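You operate a simulated robot arm through the tools that you are given. There is no shell and no other tool. Be economical: measure what you need, move in short steps, check, and stop when the job is done.

You are at the controls of a simulated two-armed robot. One attempt, no reset.

TASK
Take the long wooden block and leave it on the top of the blue cart. Take the blue grease tin and put it in the silver steel tray on the top of the grey bench. Pick up the short teal pin with one hand, pass it to the other hand and put it on the rubber mat on the green bench. Take the orange brush from the top of the grey bench and put it on top of the vent grille. Put the grey tin labelled "27" from the top of the blue bench on the silver sample plate and the grey tin that says "95" on the black log book. Do these in any order. Set down upright: grey tin.

Only the result counts: the job must be done as asked and must still hold three seconds after the hand-in. Knocking over, shifting, dropping, spilling or breaking anything else fails it.

THE ROBOT
Two 7-joint arms with two-finger parallel grippers on one trunk, on a base that drives. Base frame: it is fixed to the floor where the robot stands at the start and does not move with it; the origin is under the middle of the robot, x ahead of it, y to its left, z up; the surface under the hand at the start is at about z = 850. Readings come in mm, rad, newtons and seconds.
The left shoulder is at the start at [20, 170, 1203], the right one opposite. With the tool pointing down near the work surface each hand reaches from about 160 to 660 mm from the robot's upright axis, wherever it stands, measured 20 degrees to its own side. Places, roughly: black log book (15x10x3 cm) [-3300, -3300, 900]; blue grease tin (10x10x5 cm) [600, -300, 900]; grey tin [-3250, -3250, 1000]; long wooden block (15x5x6 cm) [700, -100, 900]; orange brush (12x4x8 cm) [-600, -900, 900]; rubber mat on the green bench (31x18 cm) [-1700, -2300, 860]; sample plate (36x24x1 cm) [-3700, -3600, 900]; short teal pin (4x4x10 cm) [300, -400, 900]; steel tray (26x20x5 cm) [700, -500, 900]; top of the blue cart [3000, -500, 800]; vent grille (16x11x4 cm) [-200, -900, 900]. Payload 3.8 kg a hand.
The tool frame of a hand sits at the grasp point between the pads (the TCP): z along the fingers, y along the line on which they close. The tips reach 30 mm beyond it. The gripper opens to 110 mm. The fingers are 20 mm wide and 10 mm thick; the gripper's body (48 by 112 mm) begins 55 mm behind the TCP.
Orientation is that of the tool frame in the base frame, as a unit quaternion [w, x, y, z]. With the fingers straight down and closing along the base's y, the tool's x points along the base's -x, its y along +y and its z along -z.

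THE INTERFACE
- The arms move only by the tool step_arm. It takes "left_commands", "right_commands" or both (then of equal length, played together; a hand with none holds still); each is a list of rows, each a list of 6 numbers: the shift along the tool's x, y, z in cm, then the turn, a rotation vector about the tool's x, y, z in rad. In form: [[tx, ty, tz, wx, wy, wz], ...]. A call has 1 to 10 rows; each row shifts and turns the commanded pose from where the row before left it, along the tool's axes as they then stand. "left_hand" and "right_hand" are, for a hand that has rows, the opening, from 0 (shut) to 1 (fully open), set as the call begins (left out, the last holds). Each row takes 0.2 s and may step no farther than 50 mm and 0.15 rad from the row before; otherwise, or with a gripper value out of range, the whole call is refused. A pose out of reach is approached as far as the arm can. The call stops where the force on the tool passes 40 N (or 10 N more than at its start, if that is more) or the arm is blocked; 0.2 s more then pass. The fingers move at their own pace (about 72 mm/s each) and stop on an object; they squeeze with about 34 N. The grip force told is the motor's: it shows also when the fingers shut on nothing. Time passes only in rows, and 0.2 s behind the last, so rows that do not move let the fingers close. It gives the time, the measured TCP pose, the force on the tool (base axes), the opening and the grip force at its end, in the units of the frame above (readings bear some noise), with the torque about the TCP (base axes, N m) and any sound that the robot's microphone picked up.
- Cameras (640 x 400 px; columns grow to the right, rows downward): "scene" is now at [63.3, -74, 1347.6]; the picture's right is [-0.87, -0.50, 0.00], its down [-0.31, 0.54, -0.78] and it looks along [0.39, -0.68, -0.62] (base axes); focal length 214 px, centre (320, 200). "left" rides on the left gripper at [72, -17, -103] in its tool frame; the picture's right is [0.23, 0.97, 0.00], its down [-0.76, 0.18, -0.62] and it looks along [-0.61, 0.14, 0.78] (tool axes); focal length 222 px, centre (320, 200). "right" rides on the right gripper at [72, 17, -103] in its tool frame; the picture's right is [-0.23, 0.97, 0.00], its down [-0.76, -0.18, -0.62] and it looks along [-0.61, -0.14, 0.78] (tool axes); focal length 222 px, centre (320, 200). There is no depth. A picture from a camera that has moved, and an enlarged one, comes with that camera's place and axes in the base frame and with its lens.
- snapshot(camera): a new picture of that camera. The clock stands still meanwhile.
- move_column(by): slides the trunk up (or, below 0, down) by that many mm; the arms and the scene camera ride with it, the base frame stays. It gives what a move gives, with no picture.
- base_move(legs): drives the robot by 1 to 6 legs, each [ahead, turn to the left] in mm and rad, along the robot's own axes; the way and the turn of a leg run together, so that a leg with both is an arc; at most 1500 mm and 3.142 rad a leg. The arms and the cameras ride along, it lands a little off, and it stops where it bumps. It gives what a move gives.
- head_to(pan, tilt): turns the head with the scene camera to pan (to the left, within 1.396 rad either way) and tilt (down, from -0.506 to 1.204), counted from straight ahead of the robot. It gives what a move gives.
- close_up(camera, box): a new picture of the part [left, top, right, bottom] of that camera's present view, enlarged. The clock stands still meanwhile.
- job_done(): hands the job in; it is judged then, once.

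Work in short steps. Places have to be worked out from the pictures, the camera data and where the tool is seen: move nearer, look again, correct. Check each grasp and each placing, and mend what went wrong. You have 196 turns and 192 pictures in all, those below and enlarged ones among them. Open the grippers and draw the arms clear of the work before you hand the job in, unless the task says otherwise; then end with one line.

The tools are called after "Call:" as name(argument=value, ...) on one line, values as JSON. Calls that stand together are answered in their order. step_arm: Moves the arms, as the interface text tells. Its arguments: {"type":"object","properties":{"left_commands":{"type":"array","items":{"type":"array","items":{"type":"number"}}},"left_hand":{"type":"number"},"right_commands":{"type":"array","items":{"type":"array","items":{"type":"number"}}},"right_hand":{"type":"number"}},"required":[]} The other tools are called the same way: move_column (by) slides the trunk up or down; base_move (legs) drives the base; head_to (pan, tilt) turns the head that bears the scene camera; snapshot (camera) takes a picture; close_up (camera, box) takes an enlarged picture of a part of a camera's view; job_done () hands the job in.

At the start:

```text
time: 0.0
left_ee_pos: [421.4, -14.9, 1164.0]
left_ee_rot: [0.0, 0.0, 1.0, 0.0]
left_wrist_force: [0.3, -0.1, 0.4]
left_ft_torque: [0.01, -0.02, -0.02]
left_finger_gap: 110.0
left_grasp_force: 0.0
right_ee_pos: [319.0, -366.7, 1129.5]
right_ee_rot: [0.0, 0.0, 1.0, 0.0]
right_wrist_force: [0.5, -0.3, -0.4]
right_ft_torque: [0.0, 0.0, -0.02]
right_finger_gap: 110.0
right_grasp_force: 0.1
trunk travel left (down, up): [-300.0, 270.0]
robot x, y, heading: [0.3, 3.0, 0.003]
head pan, tilt: [-1.051, 0.668]
```

scene: 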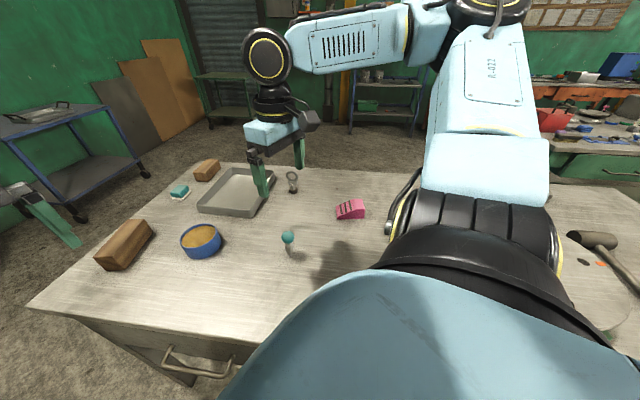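
right: 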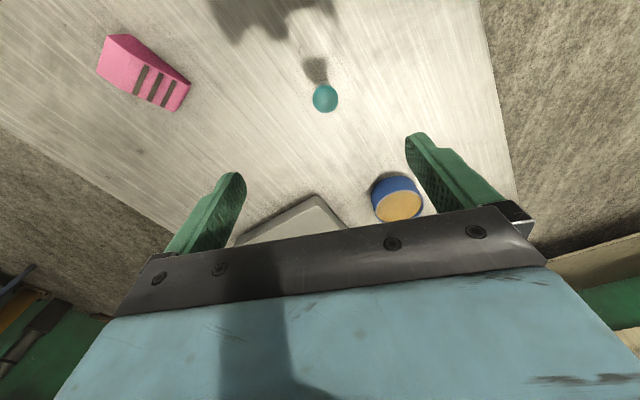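
left: 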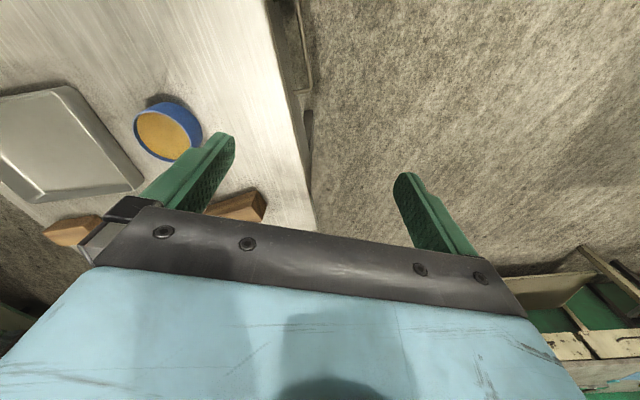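

The readings put the tin, block and pin on the near grey bench, whose edge is angled about 21° from my x axis. I'll look around before planning any driving.

Call:
head_to(pan=0, tilt=0.45)

Call:
snapshot(camera="scene")

Call:
head_to(pan=-1.39, tilt=0.3)

Call:
snapshot(camera="scene")

```text
time: 1.3
left_ee_pos: [421.1, -14.9, 1164.1]
left_ee_rot: [-0.001, 0.0, 1.0, 0.0]
left_wrist_force: [0.4, 0.4, 0.0]
left_ft_torque: [-0.01, -0.03, 0.0]
left_finger_gap: 109.9
left_grasp_force: 0.1
right_ee_pos: [319.9, -366.4, 1127.9]
right_ee_rot: [0.0, 0.0, 1.0, 0.001]
right_wrist_force: [0.5, -0.7, 0.6]
right_ft_torque: [-0.01, 0.01, 0.03]
right_finger_gap: 110.1
right_grasp_force: 0.1
trunk travel left (down, up): [-300.0, 270.0]
robot x, y, heading: [0.2, -1.6, -0.003]
head pan, tilt: [0.0, 0.45]
```

```text
188 pictures are left
camera scene: at [112.4, 0.6, 1367.1], right [0.0, -1.0, 0.0], down [-0.44, 0.0, -0.9], along [0.9, 0.0, -0.44], focal length 214 px, centre (320, 200)
```

scene: 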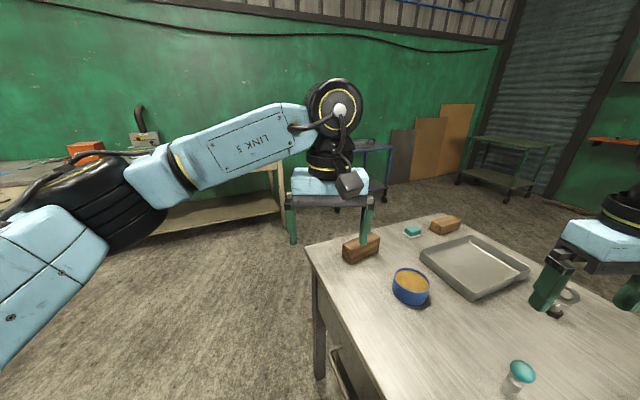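

```text
time: 2.8
left_ee_pos: [422.2, -15.5, 1164.0]
left_ee_rot: [0.0, 0.0, 1.0, 0.0]
left_wrist_force: [0.0, 0.1, -0.1]
left_ft_torque: [-0.02, -0.02, 0.0]
left_finger_gap: 110.1
left_grasp_force: 0.1
right_ee_pos: [319.6, -366.4, 1127.9]
right_ee_rot: [0.0, 0.0, 1.0, 0.0]
right_wrist_force: [0.5, 0.1, -0.3]
right_ft_torque: [0.01, 0.01, 0.0]
right_finger_gap: 110.1
right_grasp_force: 0.0
trunk travel left (down, up): [-300.0, 270.0]
robot x, y, heading: [1.4, 1.8, 0.004]
head pan, tilt: [-1.389, 0.3]
```

```text
187 pictures are left
camera scene: at [37.4, -91.1, 1381.1], right [-0.98, -0.18, 0.0], down [-0.05, 0.29, -0.96], along [0.17, -0.94, -0.3], focal length 214 px, centre (320, 200)
```

scene: 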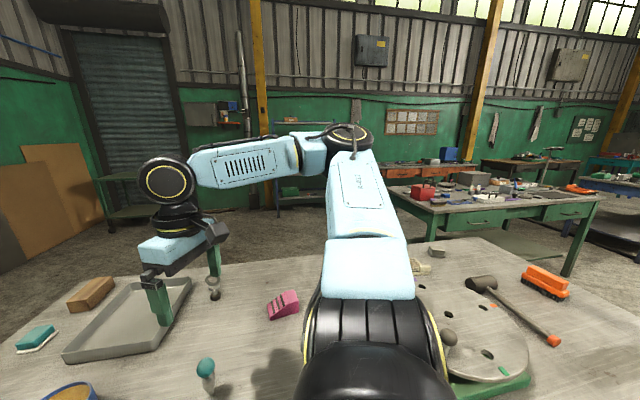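

The area beyond the bench's right-hand end is free floor. From there I can reach the tin, tray and block, so I'll drive around the corner and face the end.

Call:
base_move(legs=[[0, 0.351], [959, 0], [0, -1.481], [586, 0], [0, -1.645]])

Call:
head_to(pan=0, tilt=0.75)

Call:
snapshot(camera="scene")

Call:
snapshot(camera="right")

Call:
snapshot(camera="left")

```text
time: 7.0
left_ee_pos: [871.0, 306.0, 1164.3]
left_ee_rot: [0.001, -0.173, 0.985, 0.0]
left_wrist_force: [-0.9, -0.2, 1.4]
left_ft_torque: [0.05, -0.06, 0.0]
left_finger_gap: 110.1
left_grasp_force: 0.0
right_ee_pos: [895.3, -60.1, 1127.9]
right_ee_rot: [0.001, -0.171, 0.985, 0.002]
right_wrist_force: [-0.2, -1.1, 0.6]
right_ft_torque: [0.0, -0.03, -0.01]
right_finger_gap: 109.9
right_grasp_force: 0.1
trunk travel left (down, up): [-300.0, 270.0]
robot x, y, heading: [474.2, 177.5, 0.337]
head pan, tilt: [-1.389, 0.3]
stopped in leg 2: the robot was blocked; the commanded pose is now the measured one
```

```text
time: 8.5
left_ee_pos: [874.4, 306.1, 1162.3]
left_ee_rot: [-0.002, -0.173, 0.985, 0.001]
left_wrist_force: [-0.1, 0.1, -0.7]
left_ft_torque: [0.01, -0.01, 0.03]
left_finger_gap: 109.9
left_grasp_force: 0.1
right_ee_pos: [897.9, -59.0, 1128.8]
right_ee_rot: [-0.001, -0.173, 0.985, 0.001]
right_wrist_force: [0.0, -0.7, 0.4]
right_ft_torque: [0.0, 0.0, 0.01]
right_finger_gap: 110.2
right_grasp_force: 0.1
trunk travel left (down, up): [-300.0, 270.0]
robot x, y, heading: [470.4, 177.0, 0.342]
head pan, tilt: [0.0, 0.75]
```

```text
186 pictures are left
camera scene: at [569.5, 213.7, 1340.7], right [0.33, -0.94, 0.0], down [-0.64, -0.23, -0.73], along [0.69, 0.24, -0.68], focal length 214 px, centre (320, 200)
```

scene: 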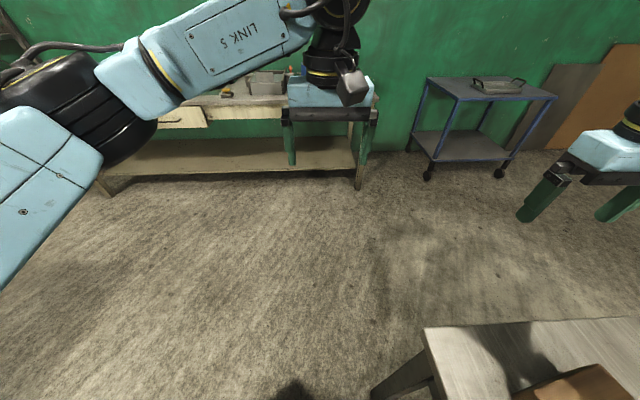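

```text
185 pictures are left
camera right: at [823.5, -68.9, 1230.7], right [-0.12, 0.99, 0.0], down [0.78, 0.09, 0.62], along [0.62, 0.07, -0.78], focal length 222 px, centre (320, 200)
```

right: 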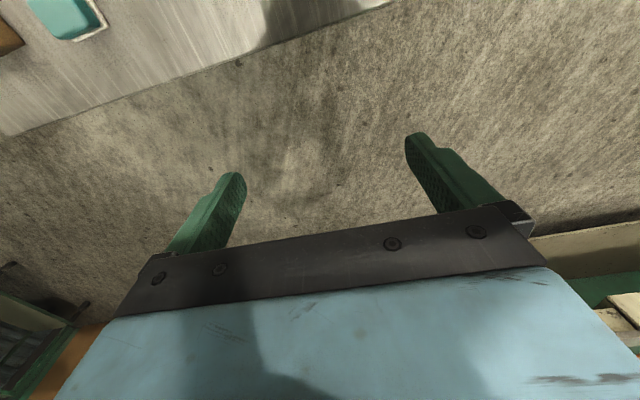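

```text
184 pictures are left
camera left: at [812.7, 265.6, 1265.3], right [-0.55, 0.84, 0.0], down [0.66, 0.43, 0.62], along [0.52, 0.34, -0.78], focal length 222 px, centre (320, 200)
```

left: 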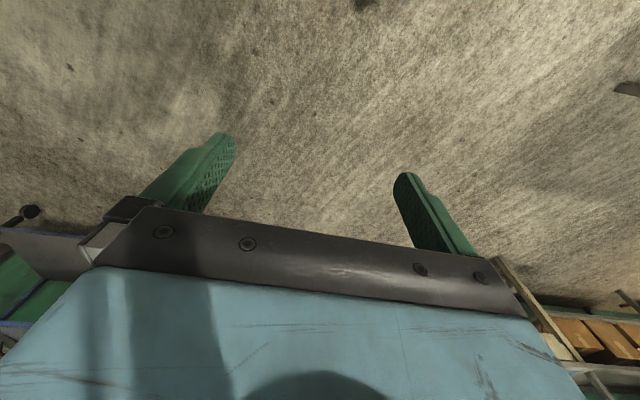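

The base touched something, probably the drawer handle, so it needs more clearance from the edge. I'll back off, swing wider around the corner and face the bench end.

Call:
base_move(legs=[[-60, 0], [0, 0.246], [584, 0], [0, -1.7], [724, 0], [0, -1.72]])

Call:
snapshot(camera="scene")

Call:
snapshot(camera="right")

```text
time: 25.1
left_ee_pos: [808.1, -295.8, 1161.7]
left_ee_rot: [0.001, 0.988, 0.153, 0.001]
left_wrist_force: [-0.1, -0.4, 0.4]
left_ft_torque: [0.01, -0.02, 0.03]
left_finger_gap: 110.0
left_grasp_force: 0.1
right_ee_pos: [800.8, 70.8, 1127.0]
right_ee_rot: [0.001, 0.989, 0.151, 0.0]
right_wrist_force: [-0.5, -0.7, 1.0]
right_ft_torque: [0.03, -0.03, -0.03]
right_finger_gap: 110.1
right_grasp_force: 0.0
trunk travel left (down, up): [-300.0, 270.0]
robot x, y, heading: [1216.3, -181.2, -2.847]
head pan, tilt: [0.0, 0.75]
```

```text
183 pictures are left
camera scene: at [1115.4, -214.0, 1340.7], right [-0.29, 0.96, 0.0], down [0.65, 0.2, -0.73], along [-0.7, -0.22, -0.68], focal length 214 px, centre (320, 200)
```

scene: 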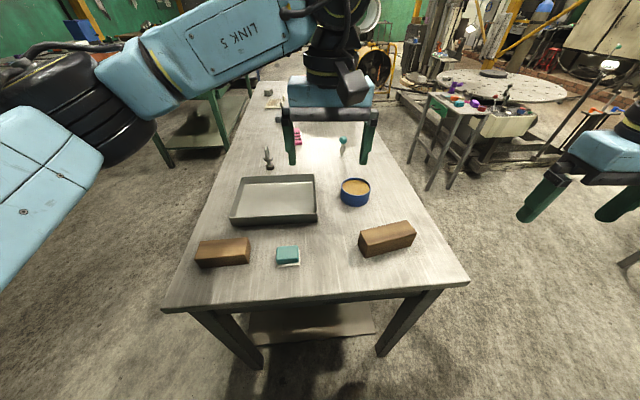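

```text
182 pictures are left
camera right: at [873.5, 76.0, 1230.6], right [0.08, -1.0, 0.0], down [-0.78, -0.06, 0.62], along [-0.62, -0.05, -0.78], focal length 222 px, centre (320, 200)
```

right: 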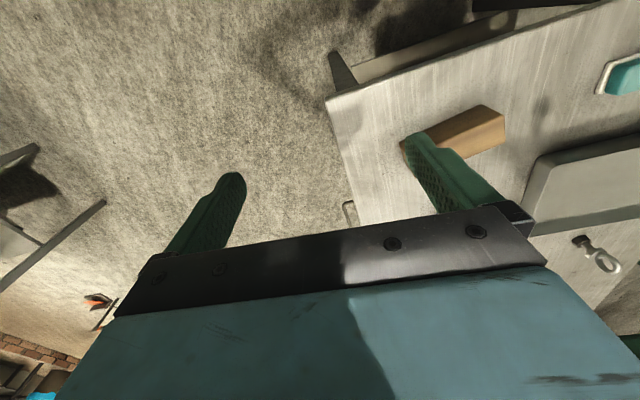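

The view is clear. The long block (~154 mm) is at about (721,-144), the tin at about (560,-263) and the tray centre at about (664,-506). The left wooden block is a shorter decoy. I'll creep 100 mm closer and bring the right hand above the tin, high up, to look.

Call:
base_move(legs=[[100, 0]])

Call:
snapshot(camera="scene")

```text
time: 26.2
left_ee_pos: [713.7, -325.4, 1162.7]
left_ee_rot: [0.0, 0.988, 0.154, 0.002]
left_wrist_force: [0.0, -0.7, 0.3]
left_ft_torque: [0.02, 0.0, -0.01]
left_finger_gap: 110.1
left_grasp_force: 0.0
right_ee_pos: [705.9, 41.8, 1126.5]
right_ee_rot: [0.001, 0.988, 0.152, 0.0]
right_wrist_force: [-0.3, 0.6, -0.2]
right_ft_torque: [0.01, 0.0, -0.02]
right_finger_gap: 109.8
right_grasp_force: 0.0
trunk travel left (down, up): [-300.0, 270.0]
robot x, y, heading: [1122.1, -212.1, -2.843]
head pan, tilt: [0.0, 0.75]
```

```text
181 pictures are left
camera scene: at [1021.1, -243.4, 1340.6], right [-0.3, 0.96, 0.0], down [0.65, 0.2, -0.73], along [-0.7, -0.22, -0.68], focal length 214 px, centre (320, 200)
```

scene: 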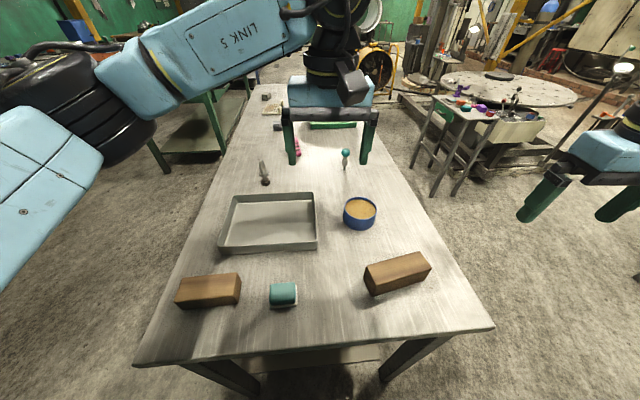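

I'll use the left hand for the tin and bring it to about (600,-290,1020) to view it with the gripper camera.

Call:
step_arm(left_commands=[[-2.45, -1.7, 3.57, 0, 0, 0], [-2.45, -1.7, 3.57, 0, 0, 0], [-2.45, -1.7, 3.57, 0, 0, 0], [-2.45, -1.7, 3.57, 0, 0, 0], [0, 0, 0, 0, 0, 0]], left_hand=1)

Call:
snapshot(camera="left")

Call:
snapshot(camera="scene")

```text
time: 27.4
left_ee_pos: [602.0, -289.3, 1019.0]
left_ee_rot: [0.0, 0.988, 0.153, 0.0]
left_wrist_force: [-0.3, 0.3, 0.6]
left_ft_torque: [-0.02, 0.01, 0.03]
left_finger_gap: 110.0
left_grasp_force: 0.1
right_ee_pos: [706.2, 41.1, 1128.6]
right_ee_rot: [0.0, 0.988, 0.151, 0.001]
right_wrist_force: [0.5, -0.6, 0.1]
right_ft_torque: [0.01, 0.01, 0.03]
right_finger_gap: 110.0
right_grasp_force: 0.1
trunk travel left (down, up): [-300.0, 270.0]
robot x, y, heading: [1127.9, -212.3, -2.843]
head pan, tilt: [0.0, 0.75]
```

```text
180 pictures are left
camera left: at [666.0, -251.2, 1122.8], right [0.51, -0.86, 0.0], down [-0.67, -0.4, 0.62], along [-0.53, -0.32, -0.78], focal length 222 px, centre (320, 200)
```

left: 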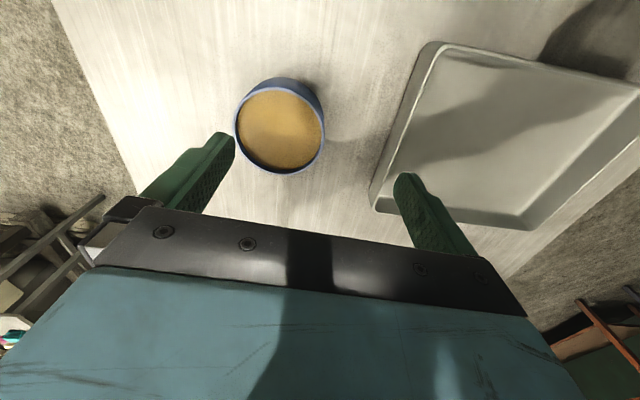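

```text
179 pictures are left
camera scene: at [1022.5, -243.7, 1340.8], right [-0.3, 0.96, 0.0], down [0.65, 0.2, -0.73], along [-0.7, -0.22, -0.68], focal length 214 px, centre (320, 200)
```

scene: 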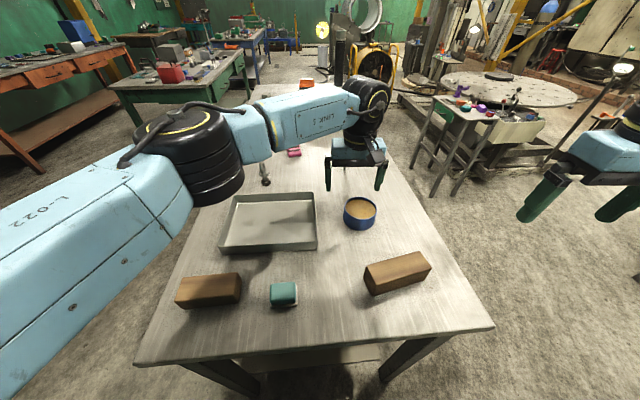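

The tin's rim is about 92 mm wide, centred near (576,-260). I'll align over it, descend to z≈955 and check again.

Call:
step_arm(left_commands=[[-1.45, -3.5, 0, 0, 0, 0], [0, 0, 3.2, 0, 0, 0], [0, 0, 3.2, 0, 0, 0], [0, 0, 0, 0, 0, 0]])

Call:
snapshot(camera="left")

```text
time: 28.4
left_ee_pos: [583.4, -268.9, 954.4]
left_ee_rot: [0.0, 0.988, 0.154, 0.001]
left_wrist_force: [-0.6, -0.4, -0.5]
left_ft_torque: [-0.05, -0.02, 0.01]
left_finger_gap: 110.1
left_grasp_force: 0.0
left hand out of reach, approached as far as the arm can: row 1
right_ee_pos: [706.2, 40.7, 1127.4]
right_ee_rot: [0.001, 0.988, 0.153, 0.001]
right_wrist_force: [0.1, 0.4, -0.1]
right_ft_torque: [-0.01, -0.02, 0.02]
right_finger_gap: 109.8
right_grasp_force: 0.0
trunk travel left (down, up): [-300.0, 270.0]
robot x, y, heading: [1123.6, -212.1, -2.838]
head pan, tilt: [0.0, 0.75]
```

```text
178 pictures are left
camera left: at [648.0, -231.0, 1058.0], right [0.51, -0.86, 0.0], down [-0.67, -0.4, 0.62], along [-0.53, -0.32, -0.78], focal length 222 px, centre (320, 200)
```

left: 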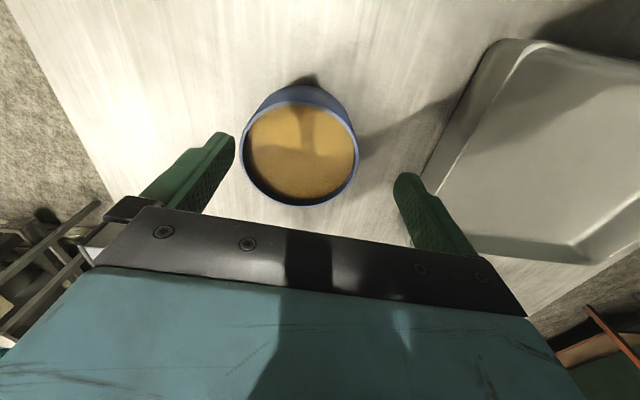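

The tin sits at about (577,-257) and the left arm is at its reach limit. I'll drive 40 mm closer with the fingertips still above the tin, then align.

Call:
base_move(legs=[[40, 0]])

```text
time: 29.3
left_ee_pos: [544.4, -279.4, 953.5]
left_ee_rot: [0.0, 0.988, 0.155, 0.001]
left_wrist_force: [-0.4, -1.2, 0.4]
left_ft_torque: [0.01, -0.01, -0.01]
left_finger_gap: 109.8
left_grasp_force: 0.2
right_ee_pos: [666.4, 28.5, 1128.1]
right_ee_rot: [0.001, 0.988, 0.152, 0.001]
right_wrist_force: [-0.7, -0.3, 0.5]
right_ft_torque: [0.03, -0.01, 0.04]
right_finger_gap: 110.1
right_grasp_force: 0.1
trunk travel left (down, up): [-300.0, 270.0]
robot x, y, heading: [1080.8, -223.4, -2.84]
head pan, tilt: [0.0, 0.75]
```

Call:
step_arm(left_commands=[[3.79, -1.14, 0, 0, 0, 0], [0, 0, 0, 0, 0, 0]])

Call:
snapshot(camera="left")

```text
time: 29.9
left_ee_pos: [578.8, -259.2, 952.9]
left_ee_rot: [0.0, 0.988, 0.154, 0.002]
left_wrist_force: [-0.7, -0.8, -0.1]
left_ft_torque: [-0.02, 0.0, -0.02]
left_finger_gap: 110.1
left_grasp_force: 0.1
right_ee_pos: [668.7, 30.6, 1127.2]
right_ee_rot: [0.001, 0.988, 0.152, 0.001]
right_wrist_force: [-0.8, -0.5, 0.2]
right_ft_torque: [-0.04, 0.03, 0.01]
right_finger_gap: 110.2
right_grasp_force: 0.1
trunk travel left (down, up): [-300.0, 270.0]
robot x, y, heading: [1082.8, -226.9, -2.843]
head pan, tilt: [0.0, 0.75]
```

```text
177 pictures are left
camera left: at [642.0, -221.1, 1057.0], right [0.51, -0.86, 0.0], down [-0.67, -0.4, 0.62], along [-0.53, -0.32, -0.78], focal length 222 px, centre (320, 200)
```

left: 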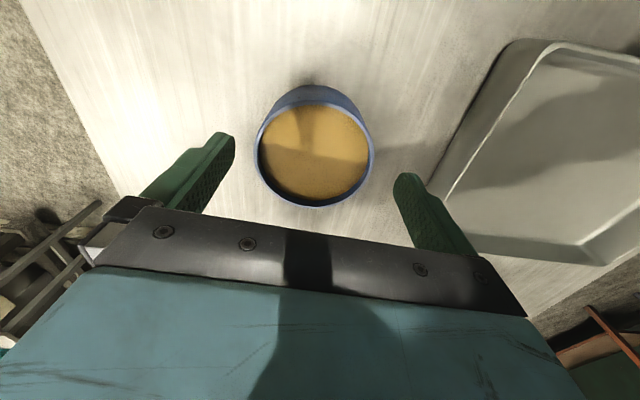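

Centred to within a few mm. Descending 65 mm with a small correction, then closing.

Call:
step_arm(left_commands=[[0, -0.35, 3.0, 0, 0, 0], [0, 0, 3.4, 0, 0, 0], [0, 0, 0, 0, 0, 0]])

Call:
step_arm(left_commands=[[0, 0, 0, 0, 0, 0], [0, 0, 0, 0, 0, 0], [0, 0, 0, 0, 0, 0]], left_hand=0)

Call:
snapshot(camera="left")

```text
time: 30.7
left_ee_pos: [577.1, -254.9, 891.5]
left_ee_rot: [0.001, 0.988, 0.153, 0.001]
left_wrist_force: [0.6, -0.1, 0.5]
left_ft_torque: [-0.01, 0.0, -0.02]
left_finger_gap: 110.1
left_grasp_force: 0.0
right_ee_pos: [667.4, 30.0, 1128.4]
right_ee_rot: [0.0, 0.988, 0.153, 0.001]
right_wrist_force: [0.0, 0.2, -0.4]
right_ft_torque: [0.03, -0.01, 0.0]
right_finger_gap: 110.0
right_grasp_force: 0.1
trunk travel left (down, up): [-300.0, 270.0]
robot x, y, heading: [1083.5, -226.4, -2.841]
head pan, tilt: [0.0, 0.75]
```

```text
time: 31.5
left_ee_pos: [576.2, -256.5, 889.9]
left_ee_rot: [0.0, 0.988, 0.154, 0.002]
left_wrist_force: [-0.6, -1.0, -0.1]
left_ft_torque: [-0.18, 0.14, 0.02]
left_finger_gap: 94.3
left_grasp_force: 34.8
right_ee_pos: [667.4, 29.1, 1126.5]
right_ee_rot: [0.001, 0.988, 0.152, 0.001]
right_wrist_force: [1.7, -0.1, 0.0]
right_ft_torque: [0.0, 0.0, 0.0]
right_finger_gap: 109.7
right_grasp_force: 0.0
trunk travel left (down, up): [-300.0, 270.0]
robot x, y, heading: [1084.4, -221.9, -2.842]
head pan, tilt: [0.0, 0.75]
```

```text
176 pictures are left
camera left: at [640.7, -217.7, 994.2], right [0.51, -0.86, 0.0], down [-0.67, -0.4, 0.62], along [-0.53, -0.32, -0.78], focal length 222 px, centre (320, 200)
```

left: 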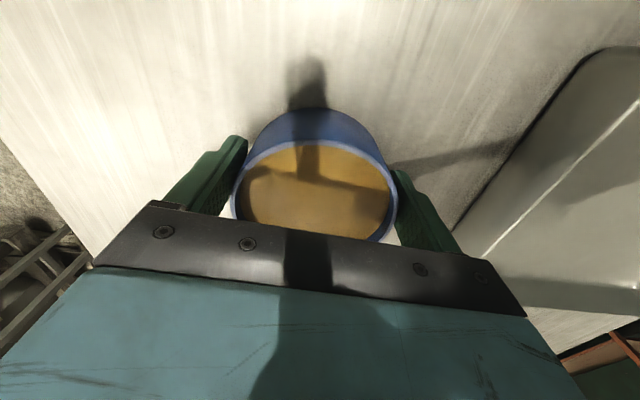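

Firm grip (94 mm, 35 N). Lifting 80 mm and carrying it toward the tray.

Call:
step_arm(left_commands=[[0, 0, -2.5, 0, 0, 0], [0, 0, -2.75, 0, 0, 0], [0, 0, -2.75, 0, 0, 0], [0.1, 3, 0, 0, 0, 0], [0.1, 4, 0, 0, 0, 0], [0.1, 4, 0, 0, 0, 0], [0.1, 4, 0, 0, 0, 0], [0.1, 4, 0, 0, 0, 0], [0.1, 4, 0, 0, 0, 0], [0, 0, 0, 0, 0, 0]])

Call:
snapshot(camera="scene")

Call:
snapshot(camera="left")

```text
time: 33.7
left_ee_pos: [652.3, -472.2, 968.5]
left_ee_rot: [0.001, 0.988, 0.153, 0.002]
left_wrist_force: [-0.9, 0.1, -7.1]
left_ft_torque: [0.0, -0.09, -0.01]
left_finger_gap: 94.1
left_grasp_force: 34.1
right_ee_pos: [666.2, 31.1, 1127.7]
right_ee_rot: [0.001, 0.988, 0.152, 0.0]
right_wrist_force: [-0.2, 0.1, -0.6]
right_ft_torque: [-0.02, 0.0, -0.01]
right_finger_gap: 110.2
right_grasp_force: 0.1
trunk travel left (down, up): [-300.0, 270.0]
robot x, y, heading: [1084.8, -224.5, -2.84]
head pan, tilt: [0.0, 0.75]
```

```text
175 pictures are left
camera scene: at [983.0, -254.4, 1340.7], right [-0.3, 0.96, 0.0], down [0.65, 0.2, -0.73], along [-0.7, -0.22, -0.68], focal length 214 px, centre (320, 200)
```

scene: 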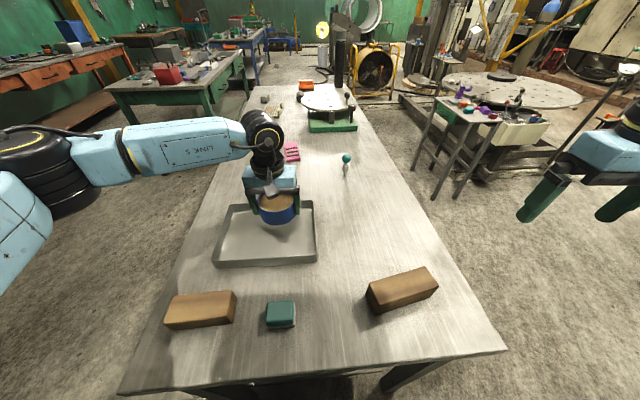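

```text
174 pictures are left
camera left: at [715.6, -434.8, 1072.3], right [0.51, -0.86, 0.0], down [-0.67, -0.4, 0.62], along [-0.53, -0.32, -0.78], focal length 222 px, centre (320, 200)
```

left: 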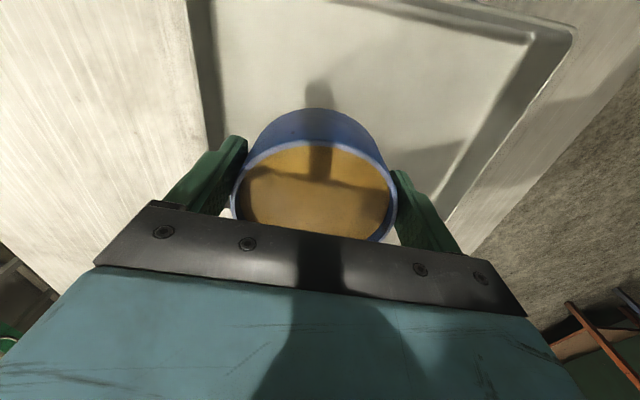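

The tray centre works out at about (655,-508). I'll shift 35 mm along the tray and lower the tin near the floor.

Call:
step_arm(left_commands=[[-0.3, 3.5, 0, 0, 0, 0], [0, 0, 3.5, 0, 0, 0], [0, 0, 3.3, 0, 0, 0], [0, 0, 0.4, 0, 0, 0], [0, 0, 0, 0, 0, 0]])

Call:
snapshot(camera="scene")

Call:
snapshot(camera="left")

```text
time: 34.9
left_ee_pos: [660.5, -505.6, 896.8]
left_ee_rot: [0.001, 0.988, 0.154, 0.001]
left_wrist_force: [0.3, -0.3, -6.9]
left_ft_torque: [0.02, -0.1, 0.0]
left_finger_gap: 93.9
left_grasp_force: 33.7
right_ee_pos: [666.8, 29.3, 1128.8]
right_ee_rot: [0.0, 0.988, 0.152, 0.001]
right_wrist_force: [0.5, 0.2, 0.4]
right_ft_torque: [0.01, 0.0, 0.02]
right_finger_gap: 109.9
right_grasp_force: 0.0
trunk travel left (down, up): [-300.0, 270.0]
robot x, y, heading: [1082.3, -226.2, -2.843]
head pan, tilt: [0.0, 0.75]
```

```text
173 pictures are left
camera scene: at [983.4, -255.4, 1340.7], right [-0.3, 0.96, 0.0], down [0.65, 0.2, -0.73], along [-0.7, -0.22, -0.68], focal length 214 px, centre (320, 200)
```

scene: 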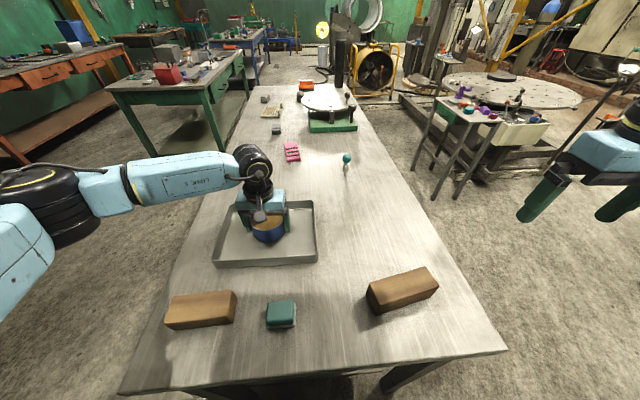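

```text
172 pictures are left
camera left: at [724.5, -468.5, 1001.0], right [0.51, -0.86, 0.0], down [-0.67, -0.4, 0.62], along [-0.53, -0.32, -0.78], focal length 222 px, centre (320, 200)
```

left: 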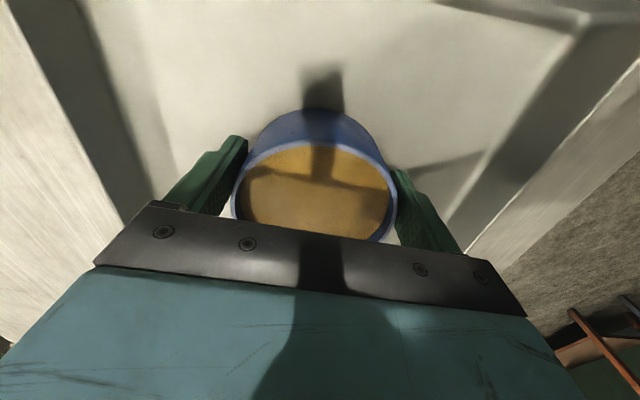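

Tin is inside the tray walls and still hanging (weight 7 N). Lowering in small steps.

Call:
step_arm(left_commands=[[0, 0, 0.2, 0, 0, 0], [0, 0, 0.2, 0, 0, 0], [0, 0, 0, 0, 0, 0]])

```text
time: 35.7
left_ee_pos: [659.8, -506.7, 896.0]
left_ee_rot: [0.0, 0.988, 0.154, 0.001]
left_wrist_force: [1.5, -0.5, -1.9]
left_ft_torque: [-0.19, -0.15, -0.02]
left_finger_gap: 93.9
left_grasp_force: 34.0
right_ee_pos: [667.0, 29.4, 1127.8]
right_ee_rot: [0.001, 0.988, 0.152, 0.0]
right_wrist_force: [-0.5, 0.1, 0.0]
right_ft_torque: [0.01, -0.01, -0.01]
right_finger_gap: 110.2
right_grasp_force: 0.1
trunk travel left (down, up): [-300.0, 270.0]
robot x, y, heading: [1085.6, -224.6, -2.843]
head pan, tilt: [0.0, 0.75]
```

The tray is now taking the weight. Releasing and lifting straight up.

Call:
step_arm(left_commands=[[0, 0, 0, 0, 0, 0], [0, 0, 0, 0, 0, 0]], left_hand=1)

Call:
step_arm(left_commands=[[0, 0, -4, 0, 0, 0], [0, 0, -5, 0, 0, 0], [0, 0, -5, 0, 0, 0], [0, 0, -5, 0, 0, 0], [0, 0, -5, 0, 0, 0]])

Call:
snapshot(camera="scene")

```text
time: 36.3
left_ee_pos: [660.1, -506.3, 894.1]
left_ee_rot: [0.0, 0.988, 0.154, 0.0]
left_wrist_force: [0.1, 0.1, -0.1]
left_ft_torque: [0.02, -0.02, -0.03]
left_finger_gap: 110.0
left_grasp_force: 0.0
right_ee_pos: [667.6, 30.0, 1127.8]
right_ee_rot: [0.001, 0.988, 0.152, 0.002]
right_wrist_force: [-0.4, -0.6, 0.4]
right_ft_torque: [0.06, 0.01, 0.01]
right_finger_gap: 110.3
right_grasp_force: 0.1
trunk travel left (down, up): [-300.0, 270.0]
robot x, y, heading: [1083.9, -223.5, -2.842]
head pan, tilt: [0.0, 0.75]
```

```text
time: 37.5
left_ee_pos: [660.2, -506.6, 1137.8]
left_ee_rot: [0.0, 0.988, 0.152, 0.002]
left_wrist_force: [-0.3, 0.4, -0.4]
left_ft_torque: [0.02, 0.03, 0.02]
left_finger_gap: 110.0
left_grasp_force: 0.0
right_ee_pos: [668.2, 30.1, 1127.5]
right_ee_rot: [0.0, 0.988, 0.152, 0.0]
right_wrist_force: [-0.5, -0.1, 0.1]
right_ft_torque: [0.01, 0.0, 0.0]
right_finger_gap: 110.2
right_grasp_force: 0.0
trunk travel left (down, up): [-300.0, 270.0]
robot x, y, heading: [1087.3, -226.3, -2.842]
head pan, tilt: [0.0, 0.75]
```

```text
171 pictures are left
camera scene: at [984.1, -254.5, 1340.8], right [-0.3, 0.96, 0.0], down [0.65, 0.2, -0.73], along [-0.7, -0.22, -0.68], focal length 214 px, centre (320, 200)
```

scene: 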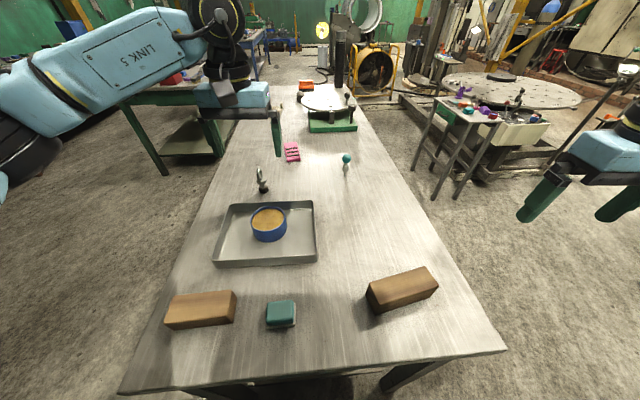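

The tin rests in the tray. Next is the long block, centred at about (722,-137) with its long axis along (-0.57,0.82). I'll move the right hand above it and rotate it 73°.

Call:
step_arm(right_commands=[[0, 3.5, 2, 0, 0, 0], [0, 3.5, 2, 0, 0, 0], [0, 3.5, 2, 0, 0, 0], [0, 3.5, 2, 0, 0, 0], [0.1, 3.5, 2, 0, 0, 0]], right_hand=1)

Call:
step_arm(right_commands=[[0, 0, 0, 0, 0, 0.142], [0, 0, 0, 0, 0, 0.142], [0, 0, 0, 0, 0, 0.142], [0, 0, 0, 0, 0, 0.142], [0, 0, 0, 0, 0, 0.142], [0, 0, 0, 0, 0, 0.142], [0, 0, 0, 0, 0, 0.142], [0, 0, 0, 0, 0, 0.142], [0, 0, 0, 0, 0, 0.142], [0, 0, 0, 0, 0, 0]])

Call:
snapshot(camera="right")

```text
time: 38.7
left_ee_pos: [660.2, -507.3, 1136.8]
left_ee_rot: [-0.001, 0.988, 0.153, 0.001]
left_wrist_force: [0.0, -0.6, -1.0]
left_ft_torque: [-0.03, -0.01, 0.0]
left_finger_gap: 110.0
left_grasp_force: 0.1
right_ee_pos: [721.9, -138.5, 1028.1]
right_ee_rot: [0.002, 0.988, 0.152, 0.001]
right_wrist_force: [-0.7, 0.1, -0.9]
right_ft_torque: [-0.03, 0.0, -0.01]
right_finger_gap: 109.9
right_grasp_force: 0.1
trunk travel left (down, up): [-300.0, 270.0]
robot x, y, heading: [1086.3, -222.6, -2.841]
head pan, tilt: [0.0, 0.75]
```

```text
time: 40.9
left_ee_pos: [660.9, -507.4, 1136.3]
left_ee_rot: [0.001, 0.988, 0.154, 0.002]
left_wrist_force: [-0.4, 0.3, -0.7]
left_ft_torque: [-0.02, 0.0, 0.0]
left_finger_gap: 110.1
left_grasp_force: 0.0
right_ee_pos: [721.3, -136.7, 1027.2]
right_ee_rot: [0.0, 0.884, -0.468, 0.001]
right_wrist_force: [0.1, -0.8, 0.1]
right_ft_torque: [-0.02, 0.0, -0.01]
right_finger_gap: 109.8
right_grasp_force: 0.0
trunk travel left (down, up): [-300.0, 270.0]
robot x, y, heading: [1080.7, -223.7, -2.84]
head pan, tilt: [0.0, 0.75]
```

```text
170 pictures are left
camera right: at [747.7, -206.6, 1130.9], right [-0.93, -0.36, 0.0], down [-0.28, 0.73, 0.62], along [-0.22, 0.58, -0.78], focal length 222 px, centre (320, 200)
```

right: 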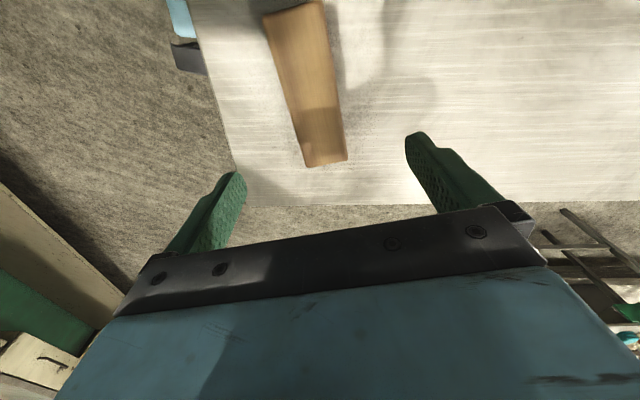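

The gripper camera puts the block centre nearer (735,-151), which differs from the scene estimate. I'll check with an enlarged view.

Call:
close_up(camera="scene", box=[320, 220, 480, 320])

```text
4.00 times, centred on (400, 270) of scene
camera zoom: at [983.8, -254.9, 1340.7], right [-0.3, 0.96, 0.0], down [0.65, 0.2, -0.73], along [-0.7, -0.22, -0.68], focal length 858 px, centre (0, -80)
```

zoom: 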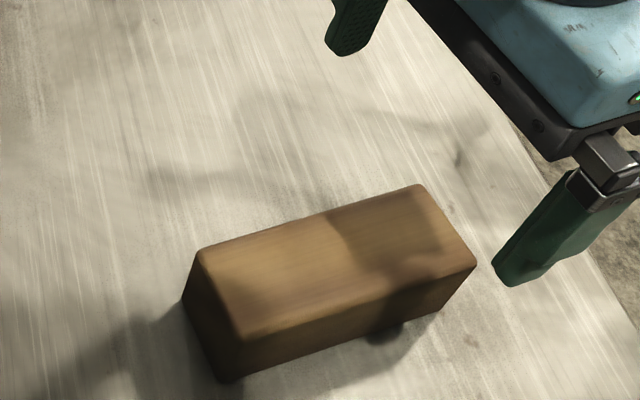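

Both agree: the block centre is at about (736,-150) with its top at z≈910. Aligning and descending to z≈890.

Call:
step_arm(right_commands=[[1.93, -0.47, 0, 0, 0, 0], [0, 0, 3.5, 0, 0, 0], [0, 0, 3.5, 0, 0, 0], [0, 0, 0, 0, 0, 0]])

Call:
snapshot(camera="right")

```text
time: 41.9
left_ee_pos: [659.7, -507.1, 1136.6]
left_ee_rot: [0.0, 0.988, 0.154, 0.001]
left_wrist_force: [0.3, -0.3, 0.5]
left_ft_torque: [0.01, -0.02, 0.0]
left_finger_gap: 109.8
left_grasp_force: 0.0
right_ee_pos: [734.6, -148.4, 958.1]
right_ee_rot: [0.0, 0.884, -0.467, 0.001]
right_wrist_force: [-0.4, -0.4, -0.2]
right_ft_torque: [0.01, 0.01, -0.02]
right_finger_gap: 109.8
right_grasp_force: 0.0
trunk travel left (down, up): [-300.0, 270.0]
robot x, y, heading: [1082.6, -222.7, -2.845]
head pan, tilt: [0.0, 0.75]
```

```text
168 pictures are left
camera right: at [761.2, -219.3, 1060.5], right [-0.93, -0.36, 0.0], down [-0.28, 0.73, 0.62], along [-0.22, 0.58, -0.78], focal length 222 px, centre (320, 200)
```

right: 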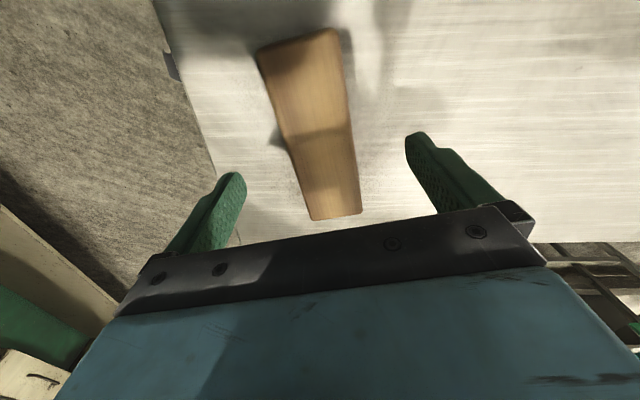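

Centred between the fingers. Descending and closing.

Call:
step_arm(right_commands=[[0, 0, 3.4, 0, 0, 0], [0, 0, 3.4, 0, 0, 0], [0, 0, 0, 0, 0, 0]])

Call:
step_arm(right_commands=[[0, 0, 0, 0, 0, 0], [0, 0, 0, 0, 0, 0], [0, 0, 0, 0, 0, 0], [0, 0, 0, 0, 0, 0]], right_hand=0)

Call:
step_arm(right_commands=[[0, 0, -3, 0, 0, 0], [0, 0, -5, 0, 0, 0], [0, 0, -5, 0, 0, 0], [0, 0, -5, 0, 0, 0]])

Call:
snapshot(camera="scene")

```text
time: 42.7
left_ee_pos: [660.0, -507.9, 1136.5]
left_ee_rot: [-0.001, 0.988, 0.155, 0.001]
left_wrist_force: [0.3, -0.2, 0.4]
left_ft_torque: [0.03, -0.01, -0.01]
left_finger_gap: 110.1
left_grasp_force: 0.1
right_ee_pos: [733.0, -139.7, 897.1]
right_ee_rot: [0.001, 0.884, -0.468, 0.001]
right_wrist_force: [-0.1, -0.1, 0.5]
right_ft_torque: [0.02, -0.02, -0.04]
right_finger_gap: 110.0
right_grasp_force: 0.1
right hand out of reach, approached as far as the arm can: row 2
trunk travel left (down, up): [-300.0, 270.0]
robot x, y, heading: [1080.9, -227.7, -2.845]
head pan, tilt: [0.0, 0.75]
```

```text
time: 43.7
left_ee_pos: [660.1, -507.0, 1136.9]
left_ee_rot: [0.0, 0.988, 0.154, 0.002]
left_wrist_force: [-0.3, -0.1, -0.3]
left_ft_torque: [0.0, 0.02, -0.03]
left_finger_gap: 109.9
left_grasp_force: 0.0
right_ee_pos: [733.5, -141.1, 896.7]
right_ee_rot: [0.0, 0.885, -0.466, 0.001]
right_wrist_force: [-0.5, 0.6, -0.1]
right_ft_torque: [-0.07, 0.08, -0.04]
right_finger_gap: 49.5
right_grasp_force: 33.6
trunk travel left (down, up): [-300.0, 270.0]
robot x, y, heading: [1082.5, -226.5, -2.842]
head pan, tilt: [0.0, 0.75]
```

```text
time: 44.7
left_ee_pos: [661.3, -508.0, 1138.0]
left_ee_rot: [0.0, 0.988, 0.154, 0.001]
left_wrist_force: [-0.3, -0.1, -0.4]
left_ft_torque: [0.01, 0.02, 0.0]
left_finger_gap: 110.2
left_grasp_force: 0.1
right_ee_pos: [735.3, -139.7, 1078.6]
right_ee_rot: [0.0, 0.884, -0.467, 0.002]
right_wrist_force: [0.6, 0.5, -2.2]
right_ft_torque: [-0.02, 0.02, 0.03]
right_finger_gap: 49.9
right_grasp_force: 34.3
trunk travel left (down, up): [-300.0, 270.0]
robot x, y, heading: [1084.3, -225.4, -2.841]
head pan, tilt: [0.0, 0.75]
```

```text
167 pictures are left
camera scene: at [984.5, -254.9, 1340.8], right [-0.3, 0.96, 0.0], down [0.65, 0.2, -0.73], along [-0.7, -0.22, -0.68], focal length 214 px, centre (320, 200)
```

scene: 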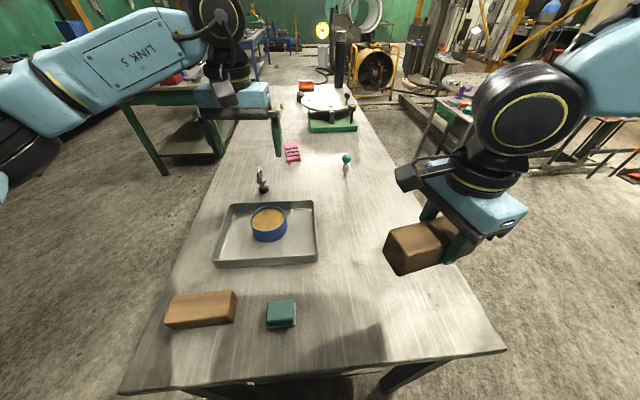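

Block is held (50 mm, 34 N). I'll back away from the bench, turn toward the blue cart, approach part way and look.

Call:
base_move(legs=[[-250, 0], [0, 2.6], [400, 0]])

Call:
head_to(pan=0, tilt=0.4)

Call:
snapshot(camera="scene")

```text
time: 54.7
left_ee_pos: [2213.4, -231.7, 1136.3]
left_ee_rot: [-0.002, 0.121, 0.993, 0.001]
left_wrist_force: [0.1, -0.4, -0.5]
left_ft_torque: [0.01, 0.0, 0.0]
left_finger_gap: 110.1
left_grasp_force: 0.1
right_ee_pos: [1958.9, -506.5, 1077.0]
right_ee_rot: [-0.001, 0.691, 0.723, 0.0]
right_wrist_force: [0.4, -0.3, -2.4]
right_ft_torque: [-0.01, -0.01, 0.01]
right_finger_gap: 49.7
right_grasp_force: 34.1
trunk travel left (down, up): [-300.0, 270.0]
robot x, y, heading: [1699.2, -251.0, -0.253]
head pan, tilt: [0.0, 0.75]
```

```text
time: 55.5
left_ee_pos: [2213.2, -231.7, 1136.5]
left_ee_rot: [-0.002, 0.122, 0.993, 0.001]
left_wrist_force: [-0.5, -0.1, -0.3]
left_ft_torque: [0.01, 0.01, 0.03]
left_finger_gap: 110.0
left_grasp_force: 0.0
right_ee_pos: [1958.0, -505.0, 1078.9]
right_ee_rot: [0.0, 0.69, 0.724, 0.001]
right_wrist_force: [0.0, -0.4, -3.2]
right_ft_torque: [-0.08, 0.01, 0.04]
right_finger_gap: 50.0
right_grasp_force: 34.3
trunk travel left (down, up): [-300.0, 270.0]
robot x, y, heading: [1705.8, -250.9, -0.249]
head pan, tilt: [0.0, 0.4]
```

```text
166 pictures are left
camera scene: at [1814.4, -277.9, 1371.7], right [-0.25, -0.97, 0.0], down [-0.38, 0.1, -0.92], along [0.89, -0.23, -0.39], focal length 214 px, centre (320, 200)
```

scene: 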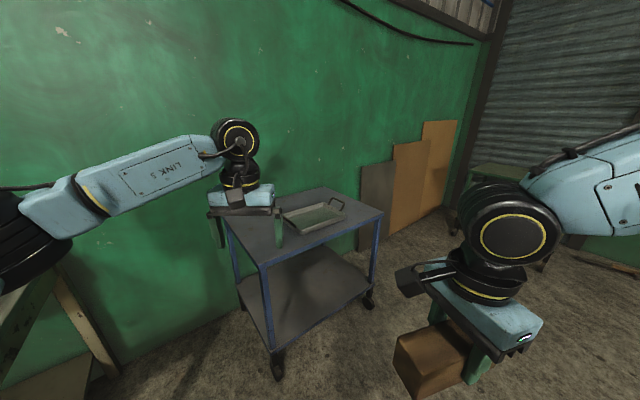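

The cart top spans roughly (2535,-216), (2832,-925) and (2944,-46), with a small tray on its middle. The free area is the near-left zone around (2700,-240). Driving closer for a better look.

Call:
base_move(legs=[[0, 0.25], [440, 0]])

Call:
head_to(pan=0, tilt=0.75)

Call:
snapshot(camera="scene")

```text
time: 59.0
left_ee_pos: [2635.8, -115.0, 1136.8]
left_ee_rot: [-0.002, 0.002, 1.0, 0.001]
left_wrist_force: [0.3, 0.1, 0.2]
left_ft_torque: [-0.02, 0.01, -0.03]
left_finger_gap: 110.0
left_grasp_force: 0.0
right_ee_pos: [2452.3, -441.7, 1078.7]
right_ee_rot: [0.0, 0.6, 0.8, 0.0]
right_wrist_force: [1.1, 0.1, -2.2]
right_ft_torque: [-0.04, 0.01, -0.03]
right_finger_gap: 49.8
right_grasp_force: 33.8
trunk travel left (down, up): [-300.0, 270.0]
robot x, y, heading: [2141.2, -253.1, -0.01]
head pan, tilt: [0.0, 0.4]
```

```text
time: 59.9
left_ee_pos: [2634.2, -115.3, 1138.4]
left_ee_rot: [-0.001, 0.004, 1.0, -0.001]
left_wrist_force: [-0.6, 0.1, 0.9]
left_ft_torque: [0.0, -0.01, 0.02]
left_finger_gap: 110.2
left_grasp_force: 0.0
right_ee_pos: [2450.9, -441.4, 1078.3]
right_ee_rot: [-0.001, 0.6, 0.8, 0.001]
right_wrist_force: [-0.3, -0.7, -2.2]
right_ft_torque: [-0.04, -0.03, -0.02]
right_finger_gap: 49.8
right_grasp_force: 34.5
trunk travel left (down, up): [-300.0, 270.0]
robot x, y, heading: [2144.7, -252.2, -0.018]
head pan, tilt: [0.0, 0.75]
```

```text
165 pictures are left
camera scene: at [2248.0, -254.0, 1340.8], right [-0.01, -1.0, 0.0], down [-0.68, 0.01, -0.73], along [0.73, -0.01, -0.68], focal length 214 px, centre (320, 200)
```

scene: 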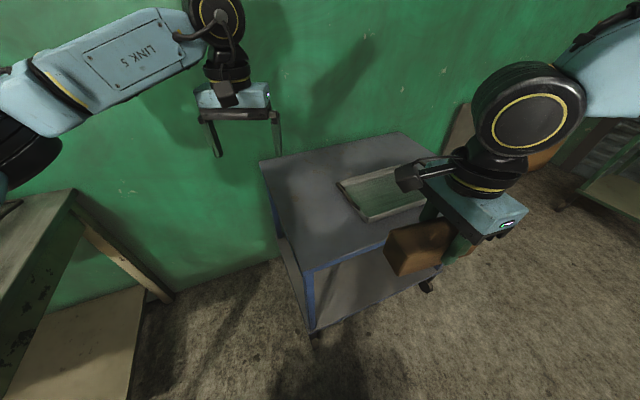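

The free area is confirmed; I aim for a block centre at (2735,-285). I'll drive 80 mm closer, retract the left hand and carry the block over.

Call:
base_move(legs=[[80, 0]])

Call:
step_arm(left_commands=[[3, 2, 0, 0, 0, 0], [4, 2, 0, 0, 0, 0], [4, 2, 0, 0, 0, 0], [4, 2, 0, 0, 0, 0], [3, 2, 0, 0, 0, 0], [0, 0, 0, 0, 0, 0]], right_commands=[[0, 0, 0, 0, 0, 0], [0, 0, 0, 0, 0, 0], [1.6, 4, 0, 0, 0, 0], [1.6, 4, 0, 0, 0, 0], [1.6, 4, 0, 0, 0, 0], [1.6, 4, 0, 0, 0, 0]])

Call:
snapshot(camera="scene")

```text
time: 60.9
left_ee_pos: [2712.9, -115.3, 1136.3]
left_ee_rot: [-0.002, 0.002, 1.0, 0.0]
left_wrist_force: [0.2, 0.7, -1.0]
left_ft_torque: [0.02, 0.02, 0.02]
left_finger_gap: 110.1
left_grasp_force: 0.2
right_ee_pos: [2530.7, -442.3, 1077.2]
right_ee_rot: [-0.001, 0.6, 0.8, 0.0]
right_wrist_force: [0.8, 1.0, -2.1]
right_ft_torque: [-0.03, 0.0, 0.01]
right_finger_gap: 49.9
right_grasp_force: 34.2
trunk travel left (down, up): [-300.0, 270.0]
robot x, y, heading: [2222.2, -255.1, -0.011]
head pan, tilt: [0.0, 0.75]
```

```text
time: 62.3
left_ee_pos: [2532.6, -13.8, 1137.5]
left_ee_rot: [-0.001, 0.003, 1.0, 0.001]
left_wrist_force: [-0.4, -0.2, -0.3]
left_ft_torque: [0.03, 0.03, 0.01]
left_finger_gap: 109.8
left_grasp_force: 0.0
right_ee_pos: [2637.3, -384.3, 1084.2]
right_ee_rot: [-0.001, 0.6, 0.8, 0.001]
right_wrist_force: [-0.2, -0.1, -2.5]
right_ft_torque: [-0.05, 0.02, 0.0]
right_finger_gap: 49.4
right_grasp_force: 33.6
right hand out of reach, approached as far as the arm can: row 5, 6
trunk travel left (down, up): [-300.0, 270.0]
robot x, y, heading: [2225.7, -251.4, -0.012]
head pan, tilt: [0.0, 0.75]
```

```text
164 pictures are left
camera scene: at [2326.3, -255.3, 1340.7], right [-0.01, -1.0, 0.0], down [-0.68, 0.01, -0.73], along [0.73, -0.01, -0.68], focal length 214 px, centre (320, 200)
```

scene: 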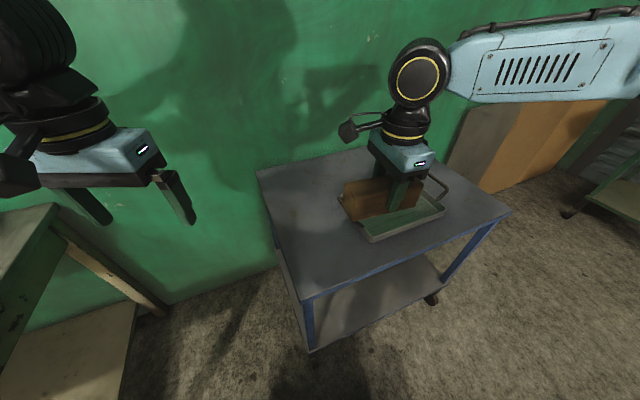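

The rotated wrist seems to be at a joint limit. Turning it back to the default yaw gives a block lying along my forward axis, which still fits the free zone.

Call:
step_arm(right_commands=[[0, 0, 0, 0, 0, -0.142], [0, 0, 0, 0, 0, -0.142], [0, 0, 0, 0, 0, -0.142], [0, 0, 0, 0, 0, -0.142], [0, 0, 0, 0, 0, -0.142], [0, 0, 0, 0, 0, -0.142], [0, 0, 0, 0, 0, -0.142], [0, 0, 0, 0, 0, -0.142], [0, 0, 0, 0, 0, -0.142], [0, 0, 0, 0, 0, 0]])

```text
time: 64.5
left_ee_pos: [2533.0, -12.3, 1137.5]
left_ee_rot: [0.0, 0.002, 1.0, 0.0]
left_wrist_force: [0.1, -0.1, -0.5]
left_ft_torque: [0.0, 0.02, 0.01]
left_finger_gap: 110.1
left_grasp_force: 0.0
right_ee_pos: [2636.0, -384.7, 1084.4]
right_ee_rot: [0.0, 0.002, 1.0, 0.001]
right_wrist_force: [-0.5, -0.4, -2.0]
right_ft_torque: [-0.04, -0.04, 0.0]
right_finger_gap: 49.6
right_grasp_force: 33.7
trunk travel left (down, up): [-300.0, 270.0]
robot x, y, heading: [2222.5, -253.6, -0.008]
head pan, tilt: [0.0, 0.75]
```

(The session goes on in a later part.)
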